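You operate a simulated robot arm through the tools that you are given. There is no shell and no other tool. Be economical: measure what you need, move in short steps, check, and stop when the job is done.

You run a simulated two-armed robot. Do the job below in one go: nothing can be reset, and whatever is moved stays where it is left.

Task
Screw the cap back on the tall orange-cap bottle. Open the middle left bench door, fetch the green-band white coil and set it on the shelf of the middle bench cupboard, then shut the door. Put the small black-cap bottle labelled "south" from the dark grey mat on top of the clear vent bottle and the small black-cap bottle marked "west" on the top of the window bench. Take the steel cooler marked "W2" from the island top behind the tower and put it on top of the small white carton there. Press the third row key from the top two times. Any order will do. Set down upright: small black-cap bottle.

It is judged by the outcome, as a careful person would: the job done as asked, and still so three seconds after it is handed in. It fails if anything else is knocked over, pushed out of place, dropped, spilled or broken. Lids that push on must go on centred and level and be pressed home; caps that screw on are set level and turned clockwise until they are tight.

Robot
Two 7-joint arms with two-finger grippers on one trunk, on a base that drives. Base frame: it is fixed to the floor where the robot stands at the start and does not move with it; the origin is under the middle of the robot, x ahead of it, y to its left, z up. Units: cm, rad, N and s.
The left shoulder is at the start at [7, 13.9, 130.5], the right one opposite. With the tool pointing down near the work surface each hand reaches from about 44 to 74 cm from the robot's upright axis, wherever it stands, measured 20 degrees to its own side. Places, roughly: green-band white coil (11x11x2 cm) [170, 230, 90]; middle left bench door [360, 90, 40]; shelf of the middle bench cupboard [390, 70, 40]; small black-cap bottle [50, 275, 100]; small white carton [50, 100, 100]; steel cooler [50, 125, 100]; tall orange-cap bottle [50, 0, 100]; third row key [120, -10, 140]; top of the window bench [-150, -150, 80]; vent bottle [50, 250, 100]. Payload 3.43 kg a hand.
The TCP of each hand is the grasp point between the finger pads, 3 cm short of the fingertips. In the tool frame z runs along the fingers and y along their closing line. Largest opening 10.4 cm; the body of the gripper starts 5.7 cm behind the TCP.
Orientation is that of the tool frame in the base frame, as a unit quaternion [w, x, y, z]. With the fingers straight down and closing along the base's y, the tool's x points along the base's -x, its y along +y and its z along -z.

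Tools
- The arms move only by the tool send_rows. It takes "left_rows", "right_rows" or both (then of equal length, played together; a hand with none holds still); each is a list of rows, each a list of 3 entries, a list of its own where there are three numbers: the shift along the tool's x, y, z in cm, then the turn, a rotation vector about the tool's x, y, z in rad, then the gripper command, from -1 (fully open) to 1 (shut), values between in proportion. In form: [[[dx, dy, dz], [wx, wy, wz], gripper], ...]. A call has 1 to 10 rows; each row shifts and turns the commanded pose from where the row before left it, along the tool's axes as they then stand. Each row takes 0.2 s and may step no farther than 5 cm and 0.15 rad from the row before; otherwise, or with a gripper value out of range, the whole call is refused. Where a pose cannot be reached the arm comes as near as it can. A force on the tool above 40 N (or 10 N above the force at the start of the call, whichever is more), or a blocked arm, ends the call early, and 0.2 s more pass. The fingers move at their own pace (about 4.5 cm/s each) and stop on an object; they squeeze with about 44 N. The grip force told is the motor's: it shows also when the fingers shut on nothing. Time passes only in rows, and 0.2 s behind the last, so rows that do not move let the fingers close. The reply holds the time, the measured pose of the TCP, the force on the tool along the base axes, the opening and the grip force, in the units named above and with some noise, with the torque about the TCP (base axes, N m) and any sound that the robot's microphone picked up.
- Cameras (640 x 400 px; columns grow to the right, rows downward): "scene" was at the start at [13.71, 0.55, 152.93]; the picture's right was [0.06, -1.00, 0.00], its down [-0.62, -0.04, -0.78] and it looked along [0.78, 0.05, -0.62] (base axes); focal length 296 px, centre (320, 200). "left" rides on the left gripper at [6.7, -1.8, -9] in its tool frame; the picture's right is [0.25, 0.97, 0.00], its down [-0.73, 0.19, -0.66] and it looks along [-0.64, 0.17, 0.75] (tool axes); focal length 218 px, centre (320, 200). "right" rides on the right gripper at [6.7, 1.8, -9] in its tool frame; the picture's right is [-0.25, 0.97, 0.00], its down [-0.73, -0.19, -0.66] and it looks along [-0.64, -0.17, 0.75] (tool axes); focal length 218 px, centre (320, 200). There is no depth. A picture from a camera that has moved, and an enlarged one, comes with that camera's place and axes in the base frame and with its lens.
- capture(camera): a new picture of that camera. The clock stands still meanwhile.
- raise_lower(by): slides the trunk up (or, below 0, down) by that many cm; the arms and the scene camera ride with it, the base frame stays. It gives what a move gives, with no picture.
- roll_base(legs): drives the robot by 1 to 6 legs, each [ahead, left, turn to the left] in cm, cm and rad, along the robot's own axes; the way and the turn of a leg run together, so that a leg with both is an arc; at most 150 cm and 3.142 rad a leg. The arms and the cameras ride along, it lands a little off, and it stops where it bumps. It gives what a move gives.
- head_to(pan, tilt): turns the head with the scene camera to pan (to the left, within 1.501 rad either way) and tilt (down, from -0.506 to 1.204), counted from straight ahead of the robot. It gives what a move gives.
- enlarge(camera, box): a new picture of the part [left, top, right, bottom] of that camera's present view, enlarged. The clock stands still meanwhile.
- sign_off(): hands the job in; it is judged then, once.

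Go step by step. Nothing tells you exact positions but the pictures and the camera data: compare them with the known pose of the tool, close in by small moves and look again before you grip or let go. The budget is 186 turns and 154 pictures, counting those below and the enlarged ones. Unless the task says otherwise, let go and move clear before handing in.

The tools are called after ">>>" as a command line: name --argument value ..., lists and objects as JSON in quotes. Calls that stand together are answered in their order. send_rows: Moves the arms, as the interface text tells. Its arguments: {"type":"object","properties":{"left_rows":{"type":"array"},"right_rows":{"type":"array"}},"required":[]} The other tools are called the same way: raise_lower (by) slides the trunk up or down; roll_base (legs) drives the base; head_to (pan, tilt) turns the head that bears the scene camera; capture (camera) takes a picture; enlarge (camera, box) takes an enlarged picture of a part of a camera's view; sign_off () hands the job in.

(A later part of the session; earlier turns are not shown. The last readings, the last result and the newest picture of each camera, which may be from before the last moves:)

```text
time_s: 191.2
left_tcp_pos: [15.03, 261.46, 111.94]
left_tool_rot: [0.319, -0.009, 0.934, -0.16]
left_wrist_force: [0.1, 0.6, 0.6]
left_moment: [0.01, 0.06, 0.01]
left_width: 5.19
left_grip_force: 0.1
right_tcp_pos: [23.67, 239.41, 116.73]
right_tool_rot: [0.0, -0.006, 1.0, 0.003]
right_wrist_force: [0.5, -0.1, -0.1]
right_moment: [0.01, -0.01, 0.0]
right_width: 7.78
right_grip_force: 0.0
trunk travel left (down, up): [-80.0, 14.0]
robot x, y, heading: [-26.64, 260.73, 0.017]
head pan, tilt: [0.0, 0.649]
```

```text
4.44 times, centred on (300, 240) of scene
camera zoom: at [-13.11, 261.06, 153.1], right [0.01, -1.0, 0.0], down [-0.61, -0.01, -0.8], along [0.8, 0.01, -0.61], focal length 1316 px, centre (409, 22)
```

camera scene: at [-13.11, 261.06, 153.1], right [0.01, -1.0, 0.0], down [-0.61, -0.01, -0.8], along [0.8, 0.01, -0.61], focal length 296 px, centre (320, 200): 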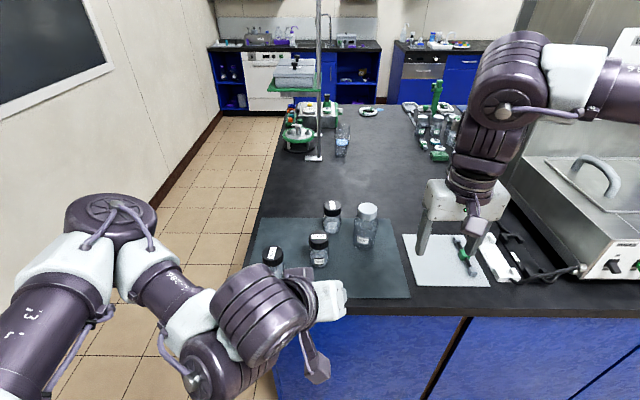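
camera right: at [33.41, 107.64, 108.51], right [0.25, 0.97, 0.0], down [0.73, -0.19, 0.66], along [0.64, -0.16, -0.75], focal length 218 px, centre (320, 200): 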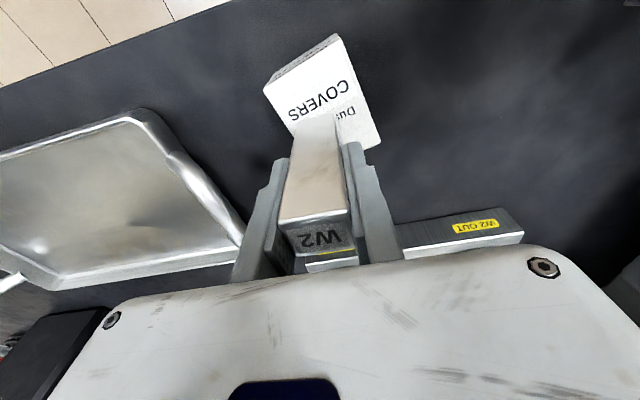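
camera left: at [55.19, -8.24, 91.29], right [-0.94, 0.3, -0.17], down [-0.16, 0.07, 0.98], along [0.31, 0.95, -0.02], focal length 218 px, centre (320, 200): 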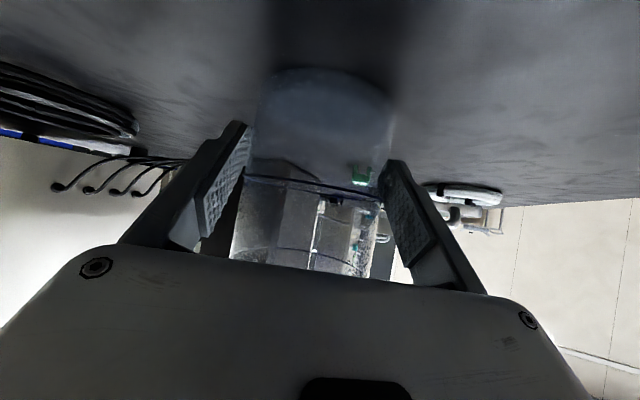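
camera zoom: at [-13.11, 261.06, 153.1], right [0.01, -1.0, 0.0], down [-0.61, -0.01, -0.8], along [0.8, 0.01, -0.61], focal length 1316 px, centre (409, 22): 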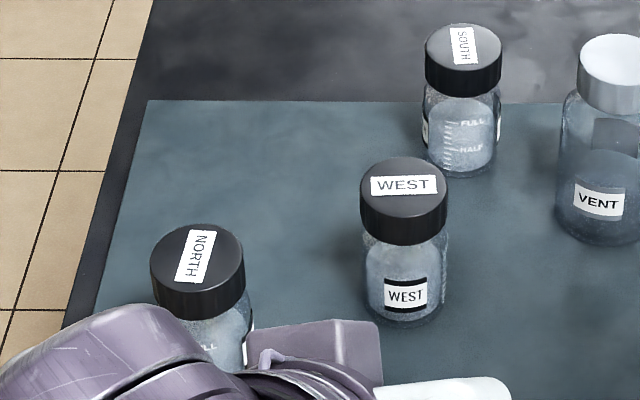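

Three small bottles: NORTH, WEST at ~[44.6, 262], SOUTH at ~[58, 258]; VENT at ~[52.2, 248.2] with its top at z≈100.4. I level and raise the left hand out of the way, then drive in so that the right hand can work.

>>> send_rows --left_rows '[[[-2.9, 1, -0.6], [-0.067, 0.13, 0], -0.5], [[-2.9, 1, -0.6], [-0.067, 0.13, 0], -0.5], [[-2.9, 1, -1], [-0.067, 0.13, 0], -0.5], [[-2.9, 1, -1], [-0.067, 0.13, 0], -0.5], [[-1, 1, -3], [-0.067, 0.13, 0], -0.5], [[0, 3, -3], [0, 0, 0], -0.5], [[0, 3, -3], [0, 0, 0], -0.5], [[0, 3, -3], [0, 0, 0], -0.5]]'

>>> roll_base --legs '[[25, 8, -0.015]]'

>>> capture --camera "right"

>>> capture --camera "scene"

```text
time_s: 192.9
left_tcp_pos: [0.29, 286.6, 90.96]
left_tool_rot: [0.037, -0.01, 0.999, -0.009]
left_wrist_force: [-0.5, 0.4, -0.2]
left_moment: [0.0, 0.03, 0.0]
left_width: 7.8
left_grip_force: 0.1
left hand out of reach, approached as far as the arm can: row 1, 2, 3, 4, 5, 6, 7, 8
right_tcp_pos: [23.63, 239.39, 116.76]
right_tool_rot: [0.002, -0.006, 1.0, 0.003]
right_wrist_force: [0.4, -1.4, 0.7]
right_moment: [0.03, 0.01, -0.03]
right_width: 7.77
right_grip_force: 0.1
trunk travel left (down, up): [-80.0, 14.0]
robot x, y, heading: [-26.79, 261.14, 0.01]
head pan, tilt: [0.0, 0.649]
```

```text
time_s: 194.8
left_tcp_pos: [25.71, 294.51, 91.04]
left_tool_rot: [0.038, -0.003, 0.999, -0.009]
left_wrist_force: [-1.2, -1.7, 0.1]
left_moment: [0.01, -0.03, 0.02]
left_width: 7.8
left_grip_force: 0.1
right_tcp_pos: [48.33, 246.87, 116.88]
right_tool_rot: [0.001, 0.001, 1.0, 0.003]
right_wrist_force: [0.2, 0.7, -1.2]
right_moment: [0.0, -0.01, 0.03]
right_width: 7.82
right_grip_force: 0.0
trunk travel left (down, up): [-80.0, 14.0]
robot x, y, heading: [-1.34, 268.89, -0.002]
head pan, tilt: [0.0, 0.649]
```

```text
53 pictures are left
camera right: at [41.67, 248.58, 125.82], right [0.26, 0.97, 0.01], down [0.73, -0.2, 0.66], along [0.64, -0.16, -0.75], focal length 218 px, centre (320, 200)
```

right: 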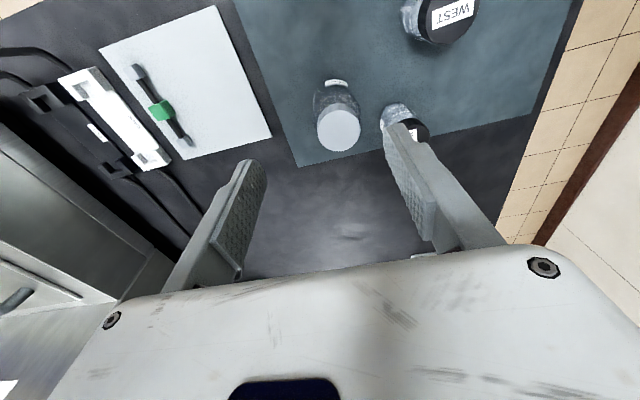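

```text
52 pictures are left
camera scene: at [11.91, 269.22, 153.12], right [0.0, -1.0, 0.0], down [-0.6, 0.0, -0.8], along [0.8, 0.0, -0.6], focal length 296 px, centre (320, 200)
```

scene: 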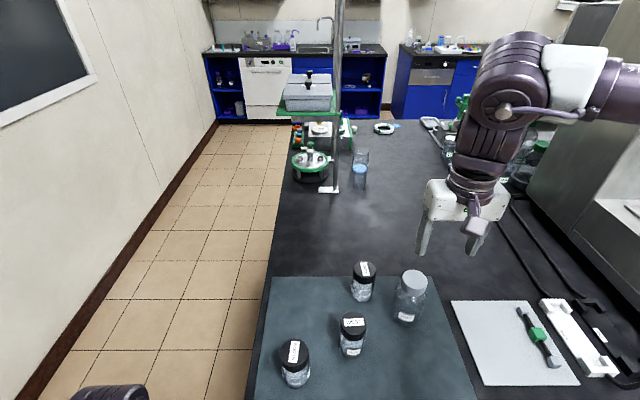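

I move the right hand above SOUTH and look.

>>> send_rows --right_rows '[[[-2.5, 2.83, 0], [0, 0, 0], -0.5], [[-2.5, 2.83, 0], [0, 0, 0], -0.5], [[-2.5, 2.83, 0], [0, 0, 0], -0.5], [[-2.5, 2.83, 0], [0, 0, 0], -0.5], [[0, 0, 4], [0, 0, 0], -0.5], [[0, 0, 3], [0, 0, 0], -0.5], [[0, 0, 0], [0, 0, 0], -0.5]]'

>>> capture --camera "right"

```text
time_s: 196.4
left_tcp_pos: [25.78, 294.65, 90.99]
left_tool_rot: [0.038, -0.003, 0.999, -0.01]
left_wrist_force: [-0.6, 0.9, -0.1]
left_moment: [-0.01, -0.01, 0.02]
left_width: 7.81
left_grip_force: 0.1
right_tcp_pos: [58.55, 258.79, 109.86]
right_tool_rot: [0.002, 0.002, 1.0, 0.002]
right_wrist_force: [0.1, 0.2, 0.3]
right_moment: [-0.01, 0.01, 0.01]
right_width: 7.82
right_grip_force: 0.2
trunk travel left (down, up): [-80.0, 14.0]
robot x, y, heading: [-1.76, 269.81, -0.001]
head pan, tilt: [0.0, 0.649]
```

```text
51 pictures are left
camera right: at [51.88, 260.43, 118.92], right [0.26, 0.97, 0.0], down [0.73, -0.19, 0.66], along [0.64, -0.16, -0.75], focal length 218 px, centre (320, 200)
```

right: 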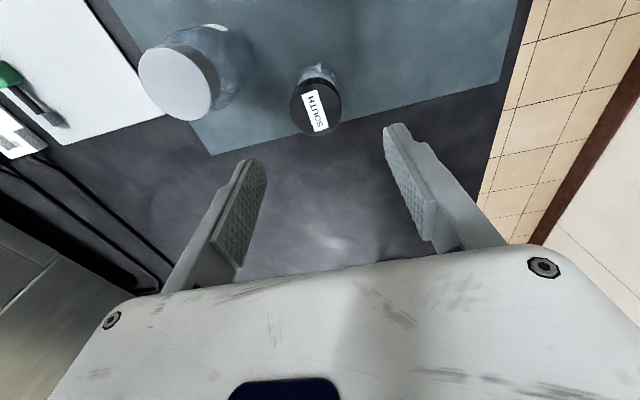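

>>> send_rows --right_rows '[[[-0.1, -0.35, 4], [0, 0, 0], -0.5], [[0, 0, 4], [0, 0, 0], -0.5], [[0, 0, 4], [0, 0, 0], -0.5], [[0, 0, 3.5], [0, 0, 0], -0.5], [[0, 0, 0], [0, 0, 0], -0.5]]'

>>> capture --camera "right"

```text
time_s: 197.6
left_tcp_pos: [25.86, 294.43, 91.03]
left_tool_rot: [0.038, -0.004, 0.999, -0.01]
left_wrist_force: [-0.2, -1.0, -0.1]
left_moment: [0.0, 0.01, 0.01]
left_width: 7.79
left_grip_force: 0.1
right_tcp_pos: [58.83, 258.0, 94.03]
right_tool_rot: [0.001, 0.001, 1.0, 0.003]
right_wrist_force: [0.5, -0.4, 0.3]
right_moment: [0.01, 0.03, -0.01]
right_width: 7.82
right_grip_force: 0.0
trunk travel left (down, up): [-80.0, 14.0]
robot x, y, heading: [-1.99, 268.77, -0.001]
head pan, tilt: [0.0, 0.649]
```

```text
50 pictures are left
camera right: at [52.05, 259.66, 103.21], right [0.26, 0.97, 0.0], down [0.73, -0.2, 0.66], along [0.64, -0.16, -0.75], focal length 218 px, centre (320, 200)
```

right: 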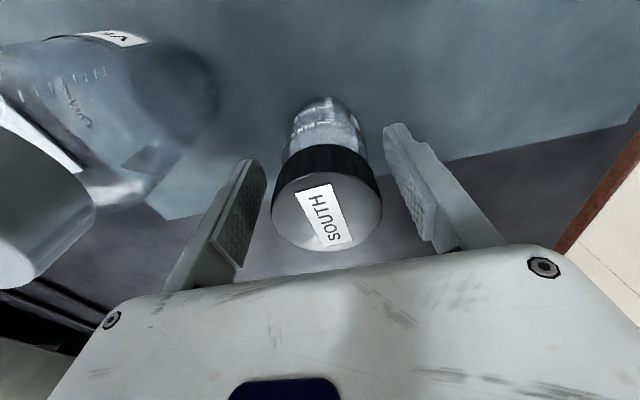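

>>> send_rows --right_rows '[[[0.2, 0.3, 0], [0, 0, 0], -0.5], [[0, 0, 0], [0, 0, 0], 1], [[0, 0, 0], [0, 0, 0], 1], [[0, 0, 0], [0, 0, 0], 1], [[0, 0, 0], [0, 0, 0], 1], [[0, 0, -0.5], [0, 0, 0], 1], [[0, 0, -1.5], [0, 0, 0], 1], [[0, 0, -2], [0, 0, 0], 1], [[0, 0, 0], [0, 0, 0], 1]]'

>>> capture --camera "right"

```text
time_s: 199.6
left_tcp_pos: [25.76, 294.58, 90.96]
left_tool_rot: [0.037, -0.003, 0.999, -0.01]
left_wrist_force: [-0.6, -0.3, 0.8]
left_moment: [0.01, -0.01, -0.03]
left_width: 7.79
left_grip_force: 0.0
right_tcp_pos: [58.34, 258.2, 98.13]
right_tool_rot: [0.0, 0.002, 1.0, 0.003]
right_wrist_force: [0.4, -0.4, -1.8]
right_moment: [0.01, 0.02, 0.0]
right_width: 5.5
right_grip_force: 43.9
trunk travel left (down, up): [-80.0, 14.0]
robot x, y, heading: [-1.81, 269.55, -0.002]
head pan, tilt: [0.0, 0.649]
```

```text
49 pictures are left
camera right: at [51.79, 259.9, 107.22], right [0.26, 0.97, 0.0], down [0.73, -0.2, 0.66], along [0.64, -0.16, -0.75], focal length 218 px, centre (320, 200)
```

right: 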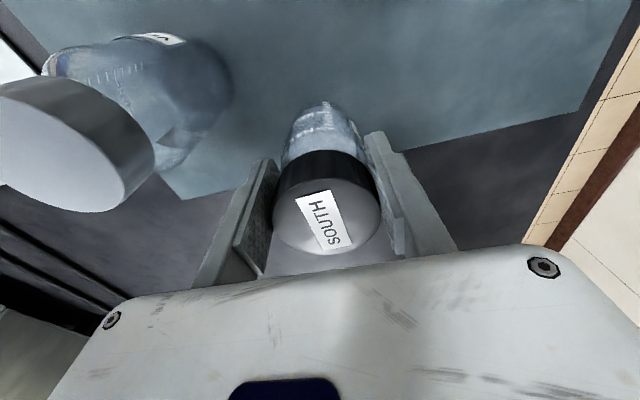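

SOUTH is held. I lift it well above the vent bottle's height and look at the vent cap from both cameras.

>>> send_rows --right_rows '[[[0, 0, -2], [0, 0, 0], 1], [[0, 0, -2.5], [0, 0, 0], 1], [[0, 0, -2.5], [0, 0, 0], 1], [[0, 0, -2.5], [0, 0, 0], 1], [[0, 0, -2.5], [0, 0, 0], 1], [[0, 0, -2], [0, 0, 0], 1], [[0, 0, 0], [0, 0, 0], 1]]'

>>> capture --camera "right"

>>> enlarge --camera "scene" --box '[330, 170, 470, 330]'

```text
time_s: 201.2
left_tcp_pos: [25.88, 294.49, 90.97]
left_tool_rot: [0.038, -0.004, 0.999, -0.01]
left_wrist_force: [0.3, -0.1, -0.9]
left_moment: [-0.02, 0.02, 0.01]
left_width: 7.81
left_grip_force: 0.0
right_tcp_pos: [58.65, 258.09, 112.11]
right_tool_rot: [0.0, 0.001, 1.0, 0.003]
right_wrist_force: [-0.6, -0.9, -1.9]
right_moment: [-0.01, 0.02, 0.04]
right_width: 5.46
right_grip_force: 44.1
trunk travel left (down, up): [-80.0, 14.0]
robot x, y, heading: [-1.72, 269.07, -0.004]
head pan, tilt: [0.0, 0.649]
```

```text
48 pictures are left
camera right: at [51.99, 259.8, 121.26], right [0.26, 0.97, 0.0], down [0.73, -0.2, 0.66], along [0.63, -0.16, -0.75], focal length 218 px, centre (320, 200)
```

right: 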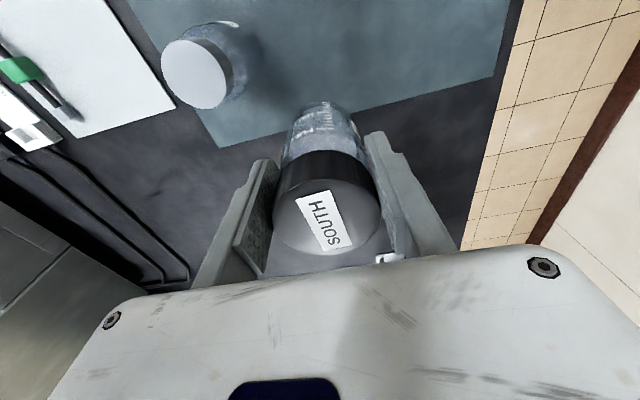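

```text
2.50 times, centred on (400, 250) of scene
camera zoom: at [12.15, 269.25, 153.1], right [0.0, -1.0, 0.0], down [-0.61, 0.0, -0.8], along [0.8, 0.0, -0.61], focal length 740 px, centre (120, 75)
```

zoom: 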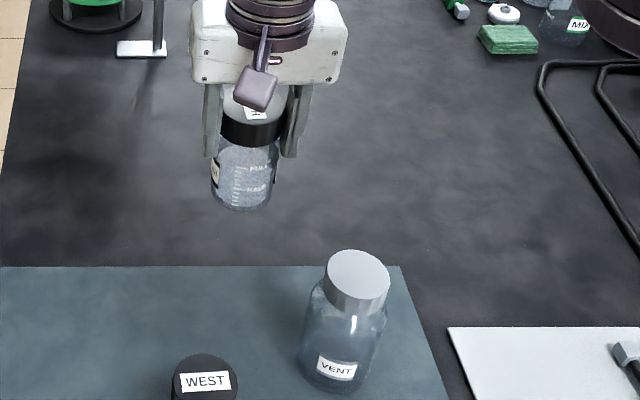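

The vent cap top is at about [53.0, 248.65, 100.4]; the held bottle's bottom is about 3.5 cm higher. I move over it and check.

>>> send_rows --right_rows '[[[0, 0, -1], [0, 0, 0], 1], [[1.25, -1.89, 0], [0, 0, 0], 1], [[1.25, -1.89, 0], [0, 0, 0], 1], [[1.25, -1.89, 0], [0, 0, 0], 1], [[1.25, -1.89, 0], [0, 0, 0], 1], [[1.25, -1.88, 0], [0, 0, 0], 1], [[0, 0, 0], [0, 0, 0], 1]]'

>>> enlarge --camera "scene" --box '[350, 170, 470, 330]'

>>> enlarge --camera "right" --box '[240, 40, 400, 240]'

```text
time_s: 202.8
left_tcp_pos: [26.01, 294.48, 90.91]
left_tool_rot: [0.038, -0.004, 0.999, -0.01]
left_wrist_force: [-0.4, 0.5, -0.1]
left_moment: [-0.03, 0.0, 0.0]
left_width: 7.81
left_grip_force: 0.0
right_tcp_pos: [52.27, 248.95, 113.3]
right_tool_rot: [0.001, 0.002, 1.0, 0.003]
right_wrist_force: [0.2, 0.1, -1.4]
right_moment: [0.02, 0.0, 0.0]
right_width: 5.48
right_grip_force: 44.4
trunk travel left (down, up): [-80.0, 14.0]
robot x, y, heading: [-1.96, 269.3, -0.001]
head pan, tilt: [0.0, 0.649]
```

```text
2.50 times, centred on (410, 250) of scene
camera zoom: at [12.15, 269.37, 153.1], right [0.0, -1.0, 0.0], down [-0.61, 0.0, -0.8], along [0.8, 0.0, -0.61], focal length 740 px, centre (95, 75)
```

zoom: 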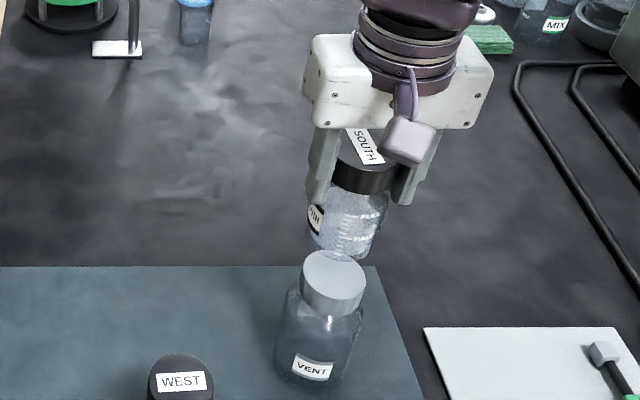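

```text
2.00 times, centred on (320, 140) of right
camera zoom: at [45.62, 250.52, 122.37], right [0.26, 0.97, 0.0], down [0.73, -0.2, 0.66], along [0.64, -0.16, -0.75], focal length 436 px, centre (320, 320)
```

zoom: 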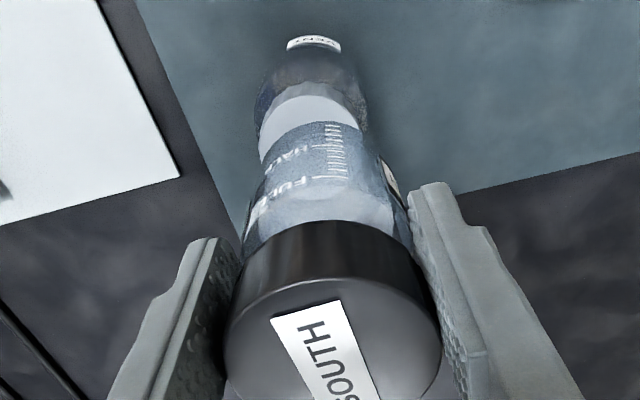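

The bottle must shift about 0.5 cm in −y and 0.3 cm in −x. I do that and lower until it touches the vent cap.

>>> send_rows --right_rows '[[[0.28, -0.5, 0], [0, 0, 0], 1], [[0, 0, 1.5], [0, 0, 0], 1], [[0, 0, 1.5], [0, 0, 0], 1], [[0, 0, 0], [0, 0, 0], 1]]'

>>> enlarge --camera "scene" --box '[370, 200, 450, 300]'

>>> enlarge --camera "right" --box '[240, 40, 400, 240]'

```text
time_s: 203.8
left_tcp_pos: [25.86, 294.53, 91.03]
left_tool_rot: [0.038, -0.003, 0.999, -0.009]
left_wrist_force: [0.3, -0.1, 0.8]
left_moment: [-0.04, -0.01, 0.01]
left_width: 7.8
left_grip_force: 0.0
right_tcp_pos: [51.84, 248.29, 110.36]
right_tool_rot: [0.0, 0.002, 1.0, 0.002]
right_wrist_force: [-0.2, 0.1, -1.7]
right_moment: [-0.02, 0.0, 0.02]
right_width: 5.43
right_grip_force: 44.7
trunk travel left (down, up): [-80.0, 14.0]
robot x, y, heading: [-1.73, 269.38, -0.004]
head pan, tilt: [0.0, 0.649]
```

```text
4.00 times, centred on (410, 250) of scene
camera zoom: at [12.03, 269.25, 153.11], right [0.0, -1.0, 0.0], down [-0.6, 0.0, -0.8], along [0.8, 0.0, -0.6], focal length 1185 px, centre (-40, 0)
```

zoom: 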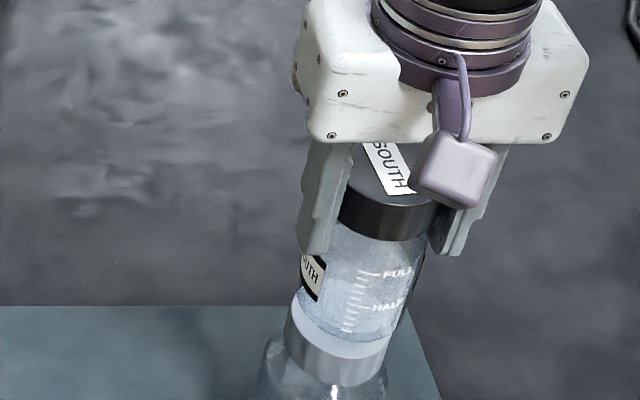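

```text
2.00 times, centred on (320, 140) of right
camera zoom: at [45.2, 249.97, 119.33], right [0.26, 0.97, 0.01], down [0.73, -0.2, 0.66], along [0.64, -0.16, -0.75], focal length 436 px, centre (320, 320)
```

zoom: 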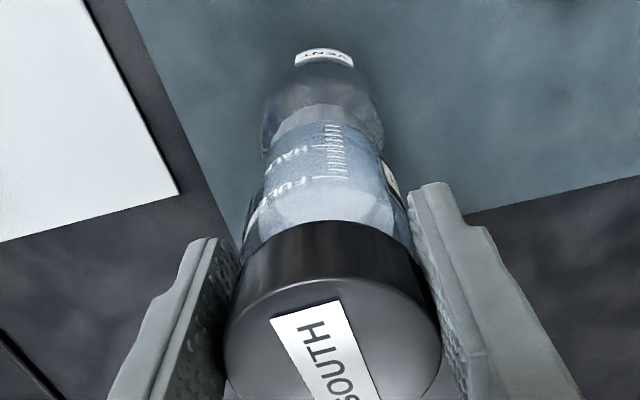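

>>> send_rows --right_rows '[[[-0.15, 0, 0.8], [0, 0, 0], 1], [[0, 0, 0.4], [0, 0, 0], 1], [[0, 0, 0.2], [0, 0, 0], 1], [[0, 0, 0.2], [0, 0, 0], 1], [[0, 0, 0], [0, 0, 0], 1]]'

```text
time_s: 205.0
left_tcp_pos: [25.89, 294.54, 90.94]
left_tool_rot: [0.038, -0.003, 0.999, -0.01]
left_wrist_force: [0.5, -0.2, -0.1]
left_moment: [-0.03, 0.0, 0.0]
left_width: 7.81
left_grip_force: 0.0
right_tcp_pos: [52.05, 248.29, 108.54]
right_tool_rot: [-0.001, 0.002, 1.0, 0.002]
right_wrist_force: [-0.1, 0.1, -1.4]
right_moment: [0.01, 0.05, -0.01]
right_width: 5.45
right_grip_force: 43.9
trunk travel left (down, up): [-80.0, 14.0]
robot x, y, heading: [-1.58, 269.06, 0.004]
head pan, tilt: [0.0, 0.649]
```

>>> send_rows --right_rows '[[[0, 0, 0.2], [0, 0, 0], 1], [[0, 0, 0.2], [0, 0, 0], 1], [[0, 0, 0], [0, 0, 0], 1]]'

>>> enlarge --camera "scene" --box '[370, 200, 450, 300]'

```text
time_s: 205.8
left_tcp_pos: [25.84, 294.53, 91.11]
left_tool_rot: [0.037, -0.003, 0.999, -0.009]
left_wrist_force: [0.2, 0.2, 0.4]
left_moment: [-0.07, 0.0, -0.01]
left_width: 7.8
left_grip_force: 0.0
right_tcp_pos: [52.07, 248.39, 108.34]
right_tool_rot: [0.001, 0.002, 1.0, 0.002]
right_wrist_force: [0.4, -0.6, 5.0]
right_moment: [0.15, -0.1, -0.02]
right_width: 5.46
right_grip_force: 43.9
trunk travel left (down, up): [-80.0, 14.0]
robot x, y, heading: [-1.58, 269.45, 0.003]
head pan, tilt: [0.0, 0.649]
```

```text
4.00 times, centred on (410, 250) of scene
camera zoom: at [12.01, 269.28, 153.12], right [0.0, -1.0, 0.0], down [-0.6, 0.0, -0.8], along [0.8, 0.0, -0.6], focal length 1185 px, centre (-40, 0)
```

zoom: 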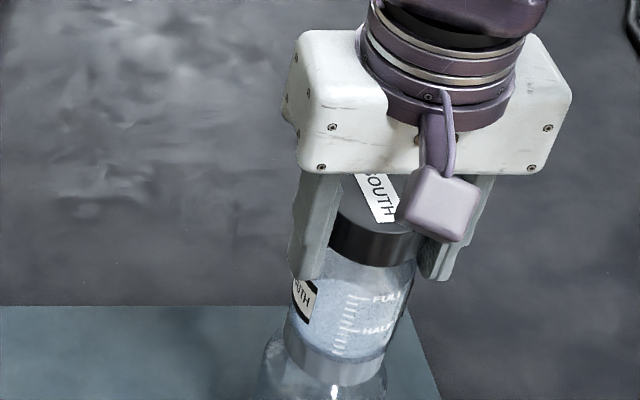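

It touches with ~6 N and is well centred. I release slowly and rise.

>>> send_rows --right_rows '[[[0, 0, 0.05], [0, 0, 0], 0.2], [[0, 0, 0], [0, 0, 0], -0.2], [[0, 0, 0], [0, 0, 0], -0.5], [[0, 0, 0], [0, 0, 0], -0.5], [[0, 0, -1], [0, 0, 0], -0.5], [[0, 0, -2.5], [0, 0, 0], -0.5], [[0, 0, -3.5], [0, 0, 0], -0.5], [[0, 0, -4], [0, 0, 0], -0.5], [[0, 0, 0], [0, 0, 0], -0.5]]'

>>> enlarge --camera "scene" --box '[290, 170, 470, 350]'

```text
time_s: 207.8
left_tcp_pos: [25.91, 294.62, 90.88]
left_tool_rot: [0.038, -0.003, 0.999, -0.01]
left_wrist_force: [0.1, 0.1, 0.0]
left_moment: [-0.02, 0.01, 0.02]
left_width: 7.83
left_grip_force: 0.1
right_tcp_pos: [51.99, 248.42, 119.16]
right_tool_rot: [0.001, 0.001, 1.0, 0.002]
right_wrist_force: [0.8, -0.2, -0.7]
right_moment: [-0.01, 0.03, 0.01]
right_width: 7.78
right_grip_force: 0.1
trunk travel left (down, up): [-80.0, 14.0]
robot x, y, heading: [-1.9, 269.1, 0.001]
head pan, tilt: [0.0, 0.649]
```

```text
2.22 times, centred on (380, 260) of scene
camera zoom: at [12.13, 269.23, 153.1], right [0.0, -1.0, 0.0], down [-0.61, 0.0, -0.8], along [0.8, 0.0, -0.61], focal length 658 px, centre (187, 67)
```

zoom: 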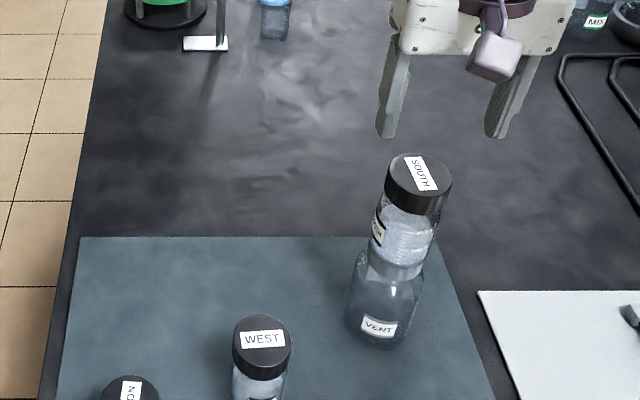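

SOUTH stands squarely on VENT. Now I move the right hand over WEST.

>>> send_rows --right_rows '[[[1.5, 3.4, 0], [0, 0, 0], -0.5], [[1.5, 3.4, 0], [0, 0, 0], -0.5], [[1.5, 3.4, 0], [0, 0, 0], -0.5], [[1.5, 3.4, 0], [0, 0, 0], -0.5], [[0, 0, 4.5], [0, 0, 0], -0.5], [[0, 0, 4.5], [0, 0, 0], -0.5], [[0, 0, 0], [0, 0, 0], -0.5]]'

>>> capture --camera "right"

```text
time_s: 209.4
left_tcp_pos: [25.77, 294.61, 90.95]
left_tool_rot: [0.038, -0.003, 0.999, -0.01]
left_wrist_force: [-0.7, -0.5, 0.3]
left_moment: [-0.01, -0.02, 0.01]
left_width: 7.78
left_grip_force: 0.0
right_tcp_pos: [46.88, 261.86, 110.48]
right_tool_rot: [0.0, 0.0, 1.0, 0.003]
right_wrist_force: [-0.2, -0.6, 0.3]
right_moment: [-0.02, -0.04, 0.01]
right_width: 7.78
right_grip_force: 0.2
right hand out of reach, approached as far as the arm can: row 5
trunk travel left (down, up): [-80.0, 14.0]
robot x, y, heading: [-1.95, 269.33, 0.001]
head pan, tilt: [0.0, 0.649]
```

```text
40 pictures are left
camera right: at [40.19, 263.47, 119.49], right [0.25, 0.97, 0.0], down [0.73, -0.19, 0.66], along [0.64, -0.16, -0.76], focal length 218 px, centre (320, 200)
```

right: 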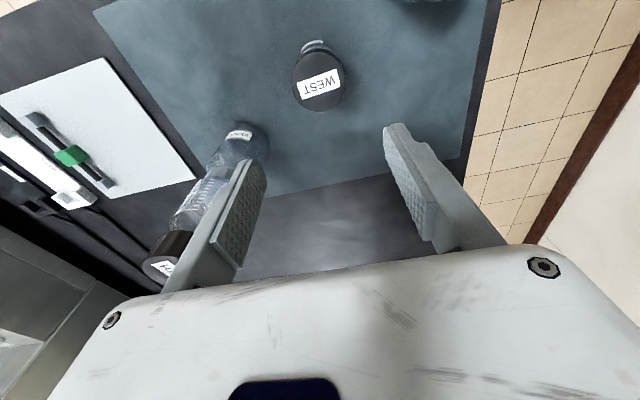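

>>> roll_base --legs '[[-4, 6, 0]]'

>>> send_rows --right_rows '[[[-1.3, -2.9, 0], [0, 0, 0], -0.5], [[-1.3, -2.9, 0], [0, 0, 0], -0.5], [[0, 0, 4], [0, 0, 0], -0.5], [[0, 0, 3], [0, 0, 0], -0.5], [[0, 0, 0], [0, 0, 0], -0.5]]'

>>> capture --camera "right"

```text
time_s: 210.5
left_tcp_pos: [22.16, 300.1, 91.0]
left_tool_rot: [0.038, -0.002, 0.999, -0.008]
left_wrist_force: [0.5, 0.3, 0.7]
left_moment: [0.01, 0.0, 0.01]
left_width: 7.81
left_grip_force: 0.1
right_tcp_pos: [43.19, 267.16, 110.12]
right_tool_rot: [-0.003, 0.0, 1.0, 0.005]
right_wrist_force: [0.5, -1.2, 0.3]
right_moment: [0.02, -0.02, 0.0]
right_width: 7.8
right_grip_force: 0.0
trunk travel left (down, up): [-80.0, 14.0]
robot x, y, heading: [-5.52, 275.27, -0.003]
head pan, tilt: [0.0, 0.649]
```

```text
time_s: 211.7
left_tcp_pos: [22.02, 300.2, 91.04]
left_tool_rot: [0.038, -0.003, 0.999, -0.009]
left_wrist_force: [0.0, -0.7, 0.6]
left_moment: [0.05, -0.02, -0.01]
left_width: 7.78
left_grip_force: 0.0
right_tcp_pos: [45.5, 261.55, 103.38]
right_tool_rot: [-0.001, 0.0, 1.0, 0.003]
right_wrist_force: [0.4, -0.5, 0.1]
right_moment: [0.03, -0.06, 0.01]
right_width: 7.81
right_grip_force: 0.1
trunk travel left (down, up): [-80.0, 14.0]
robot x, y, heading: [-5.82, 275.46, -0.004]
head pan, tilt: [0.0, 0.649]
```

```text
39 pictures are left
camera right: at [38.83, 263.23, 112.46], right [0.25, 0.97, 0.01], down [0.73, -0.2, 0.65], along [0.63, -0.16, -0.76], focal length 218 px, centre (320, 200)
```

right: 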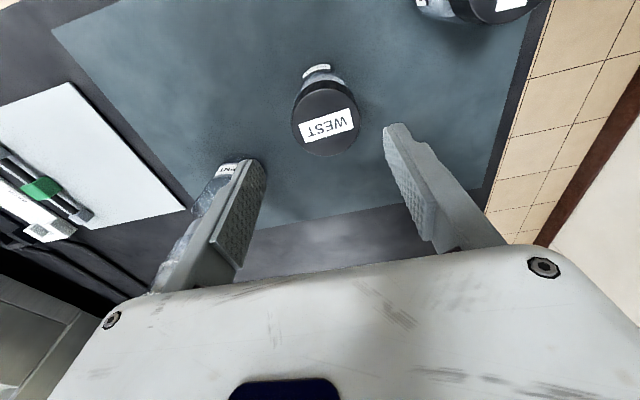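

>>> send_rows --right_rows '[[[-0.3, 0.4, 4], [0, 0, 0], -0.5], [[0, 0, 3.5], [0, 0, 0], -0.5], [[0, 0, 1.9], [0, 0, 0], -0.5], [[0, 0, 0], [0, 0, 0], 1], [[0, 0, 0], [0, 0, 0], 1], [[0, 0, 0], [0, 0, 0], 1], [[0, 0, 0], [0, 0, 0], 1], [[0, 0, -0.5], [0, 0, 0], 1], [[0, 0, -1.5], [0, 0, 0], 1], [[0, 0, 0], [0, 0, 0], 1]]'

>>> capture --camera "right"

```text
time_s: 213.9
left_tcp_pos: [22.05, 300.37, 90.98]
left_tool_rot: [0.037, -0.002, 0.999, -0.009]
left_wrist_force: [-0.5, -0.3, 0.5]
left_moment: [-0.02, 0.0, 0.01]
left_width: 7.78
left_grip_force: 0.1
right_tcp_pos: [45.96, 262.34, 95.81]
right_tool_rot: [-0.002, 0.001, 1.0, 0.003]
right_wrist_force: [0.3, -0.1, -1.9]
right_moment: [-0.01, 0.03, 0.0]
right_width: 5.49
right_grip_force: 44.1
trunk travel left (down, up): [-80.0, 14.0]
robot x, y, heading: [-5.85, 275.36, -0.006]
head pan, tilt: [0.0, 0.649]
```

```text
38 pictures are left
camera right: at [39.3, 264.03, 104.82], right [0.25, 0.97, 0.0], down [0.73, -0.19, 0.65], along [0.63, -0.16, -0.76], focal length 218 px, centre (320, 200)
```

right: 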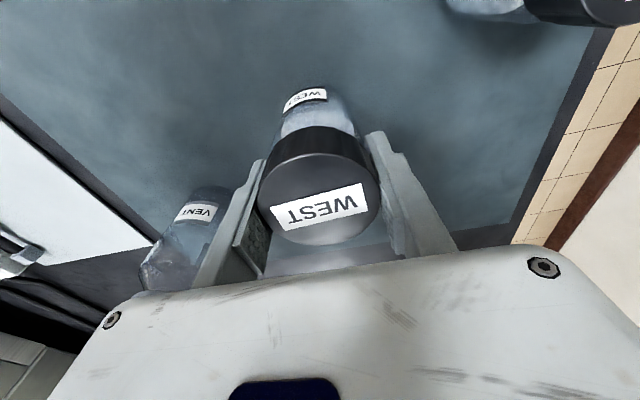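

WEST is held. I lift it, back away from the island and drive toward the window bench.

>>> send_rows --right_rows '[[[0, 0, -2], [0, 0, 0], 1], [[0, 0, -2.5], [0, 0, 0], 1], [[0, 0, -2.5], [0, 0, 0], 1], [[0, 0, -2.5], [0, 0, 0], 1], [[0, 0, -2.5], [0, 0, 0], 1], [[0, 0, -2.5], [0, 0, 0], 1], [[0, 0, -2], [0, 0, 0], 1]]'

>>> roll_base --legs '[[-50, 0, 0], [0, -150, 0], [0, -145, 0], [0, 0, -1.57]]'

>>> head_to --pan -0.2 --tilt 0.5

>>> capture --camera "scene"

```text
time_s: 215.5
left_tcp_pos: [22.0, 300.28, 90.94]
left_tool_rot: [0.039, -0.002, 0.999, -0.01]
left_wrist_force: [-1.0, -0.4, 0.3]
left_moment: [0.0, 0.02, -0.05]
left_width: 7.79
left_grip_force: 0.0
right_tcp_pos: [45.99, 262.47, 112.28]
right_tool_rot: [-0.002, 0.0, 1.0, 0.003]
right_wrist_force: [0.4, -0.1, -0.9]
right_moment: [0.0, 0.0, 0.04]
right_width: 5.48
right_grip_force: 43.4
trunk travel left (down, up): [-80.0, 14.0]
robot x, y, heading: [-6.17, 274.9, -0.003]
head pan, tilt: [0.0, 0.649]
```

```text
time_s: 235.7
left_tcp_pos: [-22.74, -38.71, 91.02]
left_tool_rot: [0.019, 0.697, 0.716, -0.034]
left_wrist_force: [0.2, 0.1, 0.1]
left_moment: [0.0, -0.01, -0.02]
left_width: 7.81
left_grip_force: 0.0
right_tcp_pos: [-60.08, -63.66, 112.26]
right_tool_rot: [0.001, 0.699, 0.715, 0.003]
right_wrist_force: [-0.4, 0.1, -2.0]
right_moment: [0.02, 0.02, 0.03]
right_width: 5.47
right_grip_force: 44.3
trunk travel left (down, up): [-80.0, 14.0]
robot x, y, heading: [-48.65, -11.73, -1.551]
head pan, tilt: [0.0, 0.649]
```

```text
time_s: 236.4
left_tcp_pos: [-22.66, -38.81, 91.01]
left_tool_rot: [0.02, 0.697, 0.716, -0.034]
left_wrist_force: [0.4, -0.4, 0.0]
left_moment: [0.0, -0.04, 0.01]
left_width: 7.81
left_grip_force: 0.1
right_tcp_pos: [-60.27, -63.72, 112.27]
right_tool_rot: [0.001, 0.699, 0.715, 0.003]
right_wrist_force: [0.3, -0.1, -1.6]
right_moment: [0.0, 0.02, 0.02]
right_width: 5.42
right_grip_force: 43.8
trunk travel left (down, up): [-80.0, 14.0]
robot x, y, heading: [-48.39, -11.54, -1.552]
head pan, tilt: [-0.201, 0.499]
```

```text
37 pictures are left
camera scene: at [-49.96, -25.73, 154.43], right [-0.98, 0.18, 0.0], down [0.09, 0.47, -0.88], along [-0.16, -0.86, -0.48], focal length 296 px, centre (320, 200)
```

scene: 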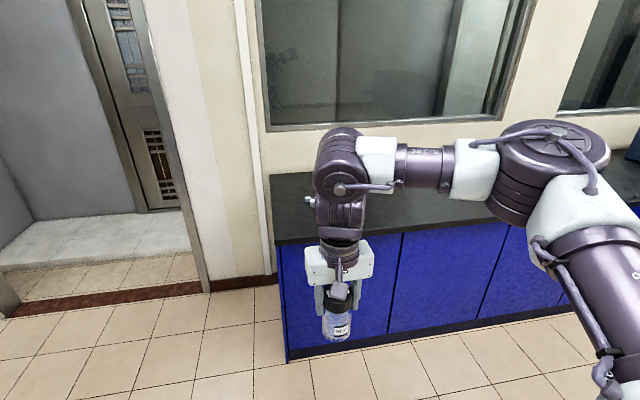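

The bench top is at z≈79.5, its front edge at y≈−126. I drive over to it.

>>> roll_base --legs '[[0, -42, -0.02], [82, 0, 0]]'

>>> head_to --pan -0.25 --tilt 0.75

>>> capture --camera "scene"

```text
time_s: 242.8
left_tcp_pos: [-64.77, -117.94, 91.13]
left_tool_rot: [0.019, 0.701, 0.712, -0.033]
left_wrist_force: [-0.8, -0.2, -0.4]
left_moment: [0.01, -0.03, 0.0]
left_width: 7.81
left_grip_force: 0.0
right_tcp_pos: [-102.51, -142.36, 112.27]
right_tool_rot: [0.001, 0.705, 0.709, 0.003]
right_wrist_force: [0.8, -0.4, -1.9]
right_moment: [0.0, 0.0, 0.04]
right_width: 5.47
right_grip_force: 43.8
trunk travel left (down, up): [-80.0, 14.0]
robot x, y, heading: [-89.88, -90.72, -1.564]
head pan, tilt: [-0.201, 0.499]
```

```text
time_s: 243.6
left_tcp_pos: [-64.77, -117.92, 91.02]
left_tool_rot: [0.019, 0.702, 0.711, -0.034]
left_wrist_force: [-0.8, -0.4, 0.6]
left_moment: [0.04, 0.01, 0.01]
left_width: 7.8
left_grip_force: 0.1
right_tcp_pos: [-102.52, -142.41, 112.31]
right_tool_rot: [0.001, 0.705, 0.709, 0.003]
right_wrist_force: [0.3, -0.6, -2.1]
right_moment: [0.04, -0.03, -0.01]
right_width: 5.43
right_grip_force: 44.0
trunk travel left (down, up): [-80.0, 14.0]
robot x, y, heading: [-89.97, -90.43, -1.565]
head pan, tilt: [-0.25, 0.75]
```

```text
36 pictures are left
camera scene: at [-92.01, -103.74, 152.24], right [-0.97, 0.24, 0.0], down [0.16, 0.66, -0.73], along [-0.18, -0.71, -0.68], focal length 296 px, centre (320, 200)
```

scene: 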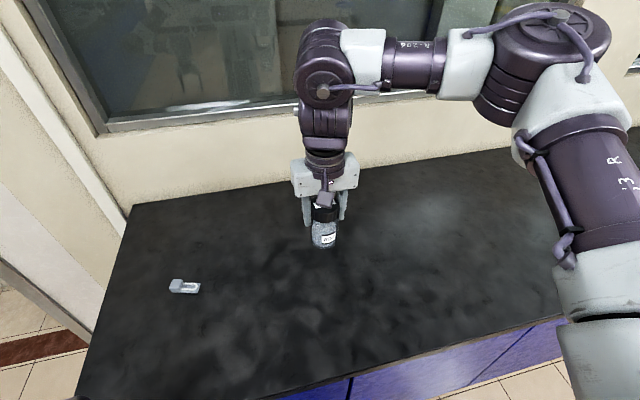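

The spot below is free. I lower the bottle in steps.

>>> send_rows --right_rows '[[[0, 0, 3.5], [0, 0, 0], 1], [[0, 0, 3.5], [0, 0, 0], 1], [[0, 0, 3.5], [0, 0, 0], 1], [[0, 0, 3.5], [0, 0, 0], 1], [[0, 0, 3.5], [0, 0, 0], 1], [[0, 0, 3], [0, 0, 0], 1], [[0, 0, 1], [0, 0, 0], 1], [[0, 0, 0], [0, 0, 0], 1]]'

>>> enlarge --camera "scene" --box '[260, 150, 400, 310]'

```text
time_s: 245.4
left_tcp_pos: [-64.71, -117.79, 90.94]
left_tool_rot: [0.02, 0.702, 0.711, -0.035]
left_wrist_force: [0.0, 0.4, -0.2]
left_moment: [0.0, -0.01, 0.0]
left_width: 7.81
left_grip_force: 0.1
right_tcp_pos: [-102.21, -141.84, 90.94]
right_tool_rot: [0.002, 0.704, 0.71, 0.002]
right_wrist_force: [-0.9, 0.8, 23.5]
right_moment: [0.16, 0.24, 0.04]
right_width: 5.44
right_grip_force: 44.4
trunk travel left (down, up): [-80.0, 14.0]
robot x, y, heading: [-90.06, -90.72, -1.567]
head pan, tilt: [-0.25, 0.75]
```

```text
2.50 times, centred on (330, 230) of scene
camera zoom: at [-91.95, -103.24, 152.28], right [-0.97, 0.24, 0.0], down [0.16, 0.66, -0.73], along [-0.18, -0.71, -0.68], focal length 740 px, centre (295, 125)
```

zoom: 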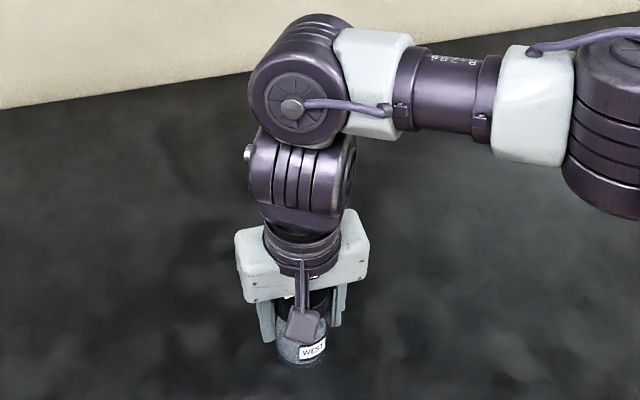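

It stands on the bench. I ease the pressure, let go and rise.

>>> send_rows --right_rows '[[[0, 0, -0.2], [0, 0, 0], 1], [[0, 0, 0], [0, 0, 0], 0.2], [[0, 0, 0], [0, 0, 0], -0.4], [[0, 0, 0], [0, 0, 0], -0.5], [[0, 0, 0], [0, 0, 0], -0.5], [[0, 0, -2], [0, 0, 0], -0.5], [[0, 0, -4], [0, 0, 0], -0.5], [[0, 0, -4.5], [0, 0, 0], -0.5], [[0, 0, -4.5], [0, 0, 0], -0.5], [[0, 0, -4.5], [0, 0, 0], -0.5]]'

>>> enlarge --camera "scene" --box '[260, 150, 400, 310]'

```text
time_s: 247.6
left_tcp_pos: [-64.79, -117.9, 91.07]
left_tool_rot: [0.02, 0.701, 0.712, -0.034]
left_wrist_force: [0.0, 0.6, 0.5]
left_moment: [0.01, 0.03, 0.03]
left_width: 7.79
left_grip_force: 0.1
right_tcp_pos: [-102.11, -142.17, 110.71]
right_tool_rot: [0.0, 0.704, 0.71, 0.004]
right_wrist_force: [0.0, 0.0, -0.6]
right_moment: [-0.03, 0.0, -0.02]
right_width: 7.77
right_grip_force: 0.0
trunk travel left (down, up): [-80.0, 14.0]
robot x, y, heading: [-90.11, -90.61, -1.565]
head pan, tilt: [-0.25, 0.75]
```

```text
2.50 times, centred on (330, 230) of scene
camera zoom: at [-91.92, -103.48, 152.25], right [-0.97, 0.24, 0.0], down [0.16, 0.66, -0.73], along [-0.18, -0.71, -0.68], focal length 740 px, centre (295, 125)
```

zoom: 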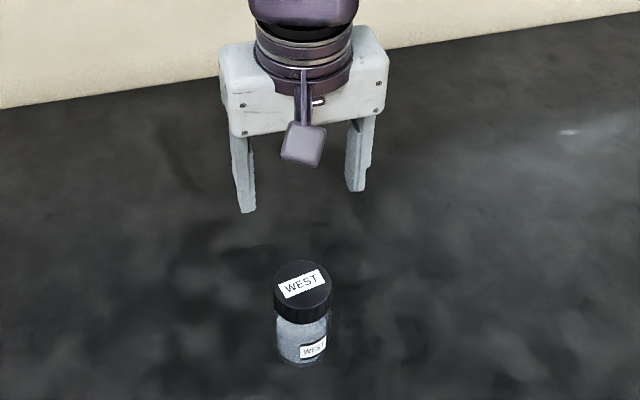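

WEST stands upright on the window bench. Now I drive round the south side of the island to its far aisle.

>>> roll_base --legs '[[-12, 0, 0], [0, 0, 1.565], [150, 0, 0], [150, 0, 0], [30, 0, 0], [0, 0, 1.57]]'

>>> head_to --pan 0.5 --tilt 0.4

>>> capture --camera "scene"

```text
time_s: 272.0
left_tcp_pos: [211.37, -58.45, 90.97]
left_tool_rot: [0.034, -0.698, 0.715, 0.019]
left_wrist_force: [0.0, 0.5, -0.1]
left_moment: [0.02, -0.01, -0.03]
left_width: 7.79
left_grip_force: 0.1
right_tcp_pos: [249.68, -35.62, 110.53]
right_tool_rot: [-0.003, -0.696, 0.718, 0.001]
right_wrist_force: [-0.2, 0.1, 0.3]
right_moment: [0.04, 0.03, -0.01]
right_width: 7.82
right_grip_force: 0.1
trunk travel left (down, up): [-80.0, 14.0]
robot x, y, heading: [235.94, -86.62, 1.537]
head pan, tilt: [-0.25, 0.75]
```

```text
time_s: 273.1
left_tcp_pos: [211.3, -58.34, 91.07]
left_tool_rot: [0.034, -0.697, 0.716, 0.019]
left_wrist_force: [0.0, 0.2, 0.8]
left_moment: [0.04, 0.02, -0.01]
left_width: 7.82
left_grip_force: 0.2
right_tcp_pos: [249.71, -35.53, 110.56]
right_tool_rot: [-0.003, -0.696, 0.718, 0.001]
right_wrist_force: [0.7, 0.3, -0.2]
right_moment: [-0.02, 0.0, 0.0]
right_width: 7.79
right_grip_force: 0.0
trunk travel left (down, up): [-80.0, 14.0]
robot x, y, heading: [235.83, -87.15, 1.537]
head pan, tilt: [0.499, 0.4]
```

```text
33 pictures are left
camera scene: at [231.73, -73.52, 155.35], right [0.89, 0.45, 0.0], down [0.17, -0.35, -0.92], along [-0.41, 0.82, -0.39], focal length 296 px, centre (320, 200)
```

scene: 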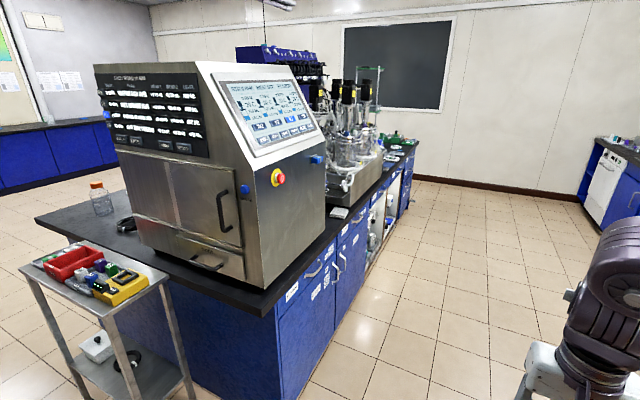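

The far aisle is free; the island edge there is x≈187. I drive up the aisle to y≈213, face the island and look for the coil.

>>> roll_base --legs '[[150, 0, 0], [150, 0, 0], [0, 0, 1.6]]'

>>> head_to --pan -0.1 --tilt 0.6

>>> capture --camera "scene"

```text
time_s: 291.6
left_tcp_pos: [217.34, 190.61, 90.94]
left_tool_rot: [-0.01, 0.999, 0.004, -0.037]
left_wrist_force: [0.5, 0.9, -0.4]
left_moment: [-0.01, 0.01, -0.01]
left_width: 7.8
left_grip_force: 0.2
right_tcp_pos: [193.12, 228.19, 110.52]
right_tool_rot: [0.002, 1.0, 0.002, 0.001]
right_wrist_force: [-0.1, -0.6, 0.4]
right_moment: [-0.01, -0.05, -0.01]
right_width: 7.81
right_grip_force: 0.0
trunk travel left (down, up): [-80.0, 14.0]
robot x, y, heading: [245.04, 215.53, -3.142]
head pan, tilt: [0.499, 0.4]
```

```text
time_s: 292.6
left_tcp_pos: [217.35, 190.5, 91.03]
left_tool_rot: [-0.01, 0.999, 0.005, -0.037]
left_wrist_force: [0.3, -0.9, -0.6]
left_moment: [0.01, 0.0, 0.04]
left_width: 7.81
left_grip_force: 0.1
right_tcp_pos: [193.04, 228.13, 110.53]
right_tool_rot: [0.002, 1.0, 0.002, 0.002]
right_wrist_force: [-0.4, 0.1, 1.0]
right_moment: [0.05, 0.02, -0.03]
right_width: 7.82
right_grip_force: 0.1
trunk travel left (down, up): [-80.0, 14.0]
robot x, y, heading: [244.81, 215.97, -3.141]
head pan, tilt: [-0.099, 0.6]
```

```text
32 pictures are left
camera scene: at [231.11, 216.66, 153.53], right [0.1, 1.0, 0.0], down [0.56, -0.05, -0.83], along [-0.82, 0.08, -0.56], focal length 296 px, centre (320, 200)
```

scene: 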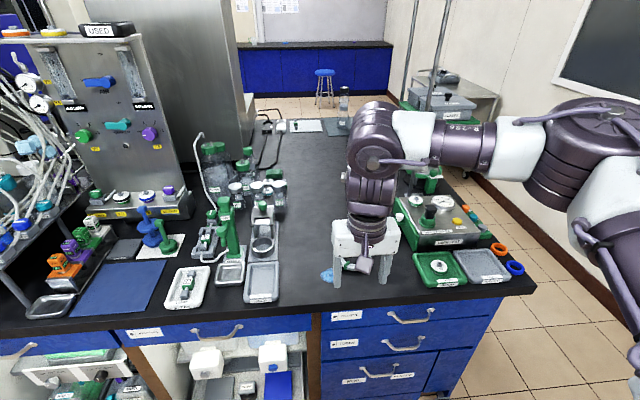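

The coil should be just beyond the right hand. I look with the right camera.

>>> capture --camera "right"

>>> enlarge --camera "scene" --box '[270, 210, 430, 310]'

```text
31 pictures are left
camera right: at [199.95, 226.36, 119.64], right [-0.25, -0.97, 0.0], down [-0.73, 0.19, 0.65], along [-0.63, 0.16, -0.76], focal length 218 px, centre (320, 200)
```

right: 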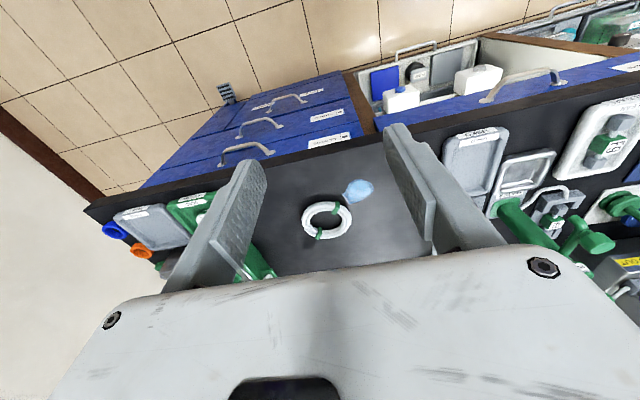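

```text
4.00 times, centred on (350, 260) of scene
camera zoom: at [231.11, 216.66, 153.53], right [0.1, 1.0, 0.0], down [0.56, -0.05, -0.83], along [-0.82, 0.08, -0.56], focal length 1185 px, centre (200, -40)
```

zoom: 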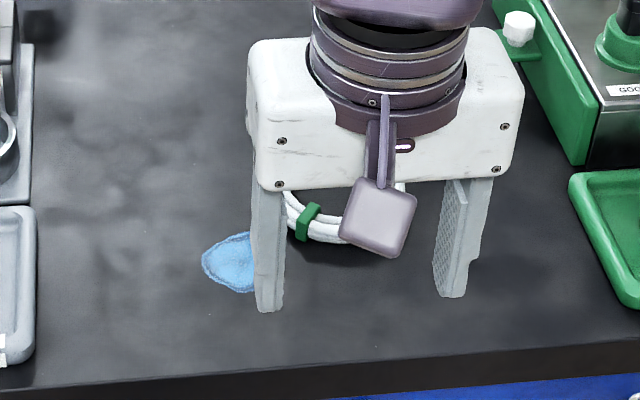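

The white coil with green bands lies at about [166.3, 233.3], with a small blue puddle beside it to avoid. I'll pinch the ring's +y side with the tool tilted forward so the coil stays flat for the shelf: drive 15 cm closer and tilt the right tool.

>>> roll_base --legs '[[15, 0, 0]]'

>>> send_rows --right_rows '[[[-1.5, -2.4, 0], [0, -0.133, 0], 0], [[-1.5, -2.4, 0], [0, -0.133, 0], 0], [[0, -2.4, 0], [0, -0.133, 0], 0], [[0, -2.4, 0], [0, -0.133, 0], 0], [[0, 0, 0], [0, -0.133, 0], 0], [[0, 0, 0], [0, -0.133, 0], 0], [[0.5, 0, 3.5], [0, 0, 0], 0], [[0.5, 0, 3.5], [0, 0, 0], 0], [[0, 0, 0], [0, 0, 0], 0]]'

>>> capture --camera "right"

```text
time_s: 293.9
left_tcp_pos: [202.68, 190.45, 91.07]
left_tool_rot: [-0.009, 0.999, 0.005, -0.038]
left_wrist_force: [0.0, 0.2, -0.6]
left_moment: [0.0, 0.01, 0.0]
left_width: 7.77
left_grip_force: 0.1
right_tcp_pos: [178.55, 228.12, 110.53]
right_tool_rot: [0.003, 1.0, 0.003, 0.0]
right_wrist_force: [0.1, 0.3, -0.2]
right_moment: [0.02, 0.01, -0.03]
right_width: 7.8
right_grip_force: 0.1
trunk travel left (down, up): [-80.0, 14.0]
robot x, y, heading: [230.04, 215.93, -3.141]
head pan, tilt: [-0.099, 0.6]
```

```text
time_s: 295.9
left_tcp_pos: [202.52, 190.45, 90.96]
left_tool_rot: [-0.01, 0.999, 0.005, -0.038]
left_wrist_force: [-0.1, -0.6, 0.3]
left_moment: [0.0, 0.0, 0.01]
left_width: 7.77
left_grip_force: 0.1
right_tcp_pos: [171.11, 237.87, 105.11]
right_tool_rot: [0.003, 0.922, 0.0, -0.388]
right_wrist_force: [0.4, -0.1, -0.1]
right_moment: [0.01, -0.01, 0.0]
right_width: 5.21
right_grip_force: 0.1
trunk travel left (down, up): [-80.0, 14.0]
robot x, y, heading: [230.03, 215.87, -3.136]
head pan, tilt: [-0.099, 0.6]
```

```text
29 pictures are left
camera right: at [182.29, 236.05, 106.7], right [-0.17, -0.97, 0.19], down [-0.04, 0.2, 0.98], along [-0.98, 0.16, -0.07], focal length 218 px, centre (320, 200)
```

right: 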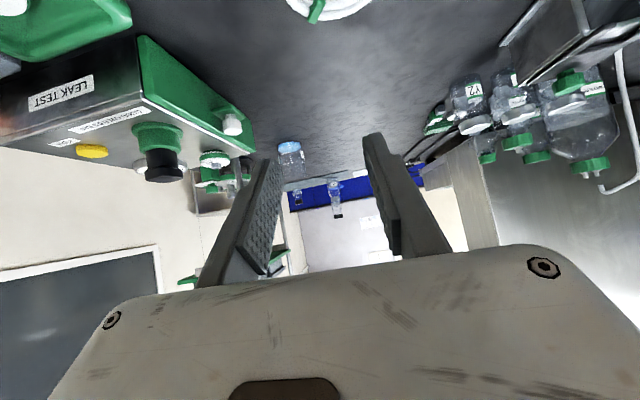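

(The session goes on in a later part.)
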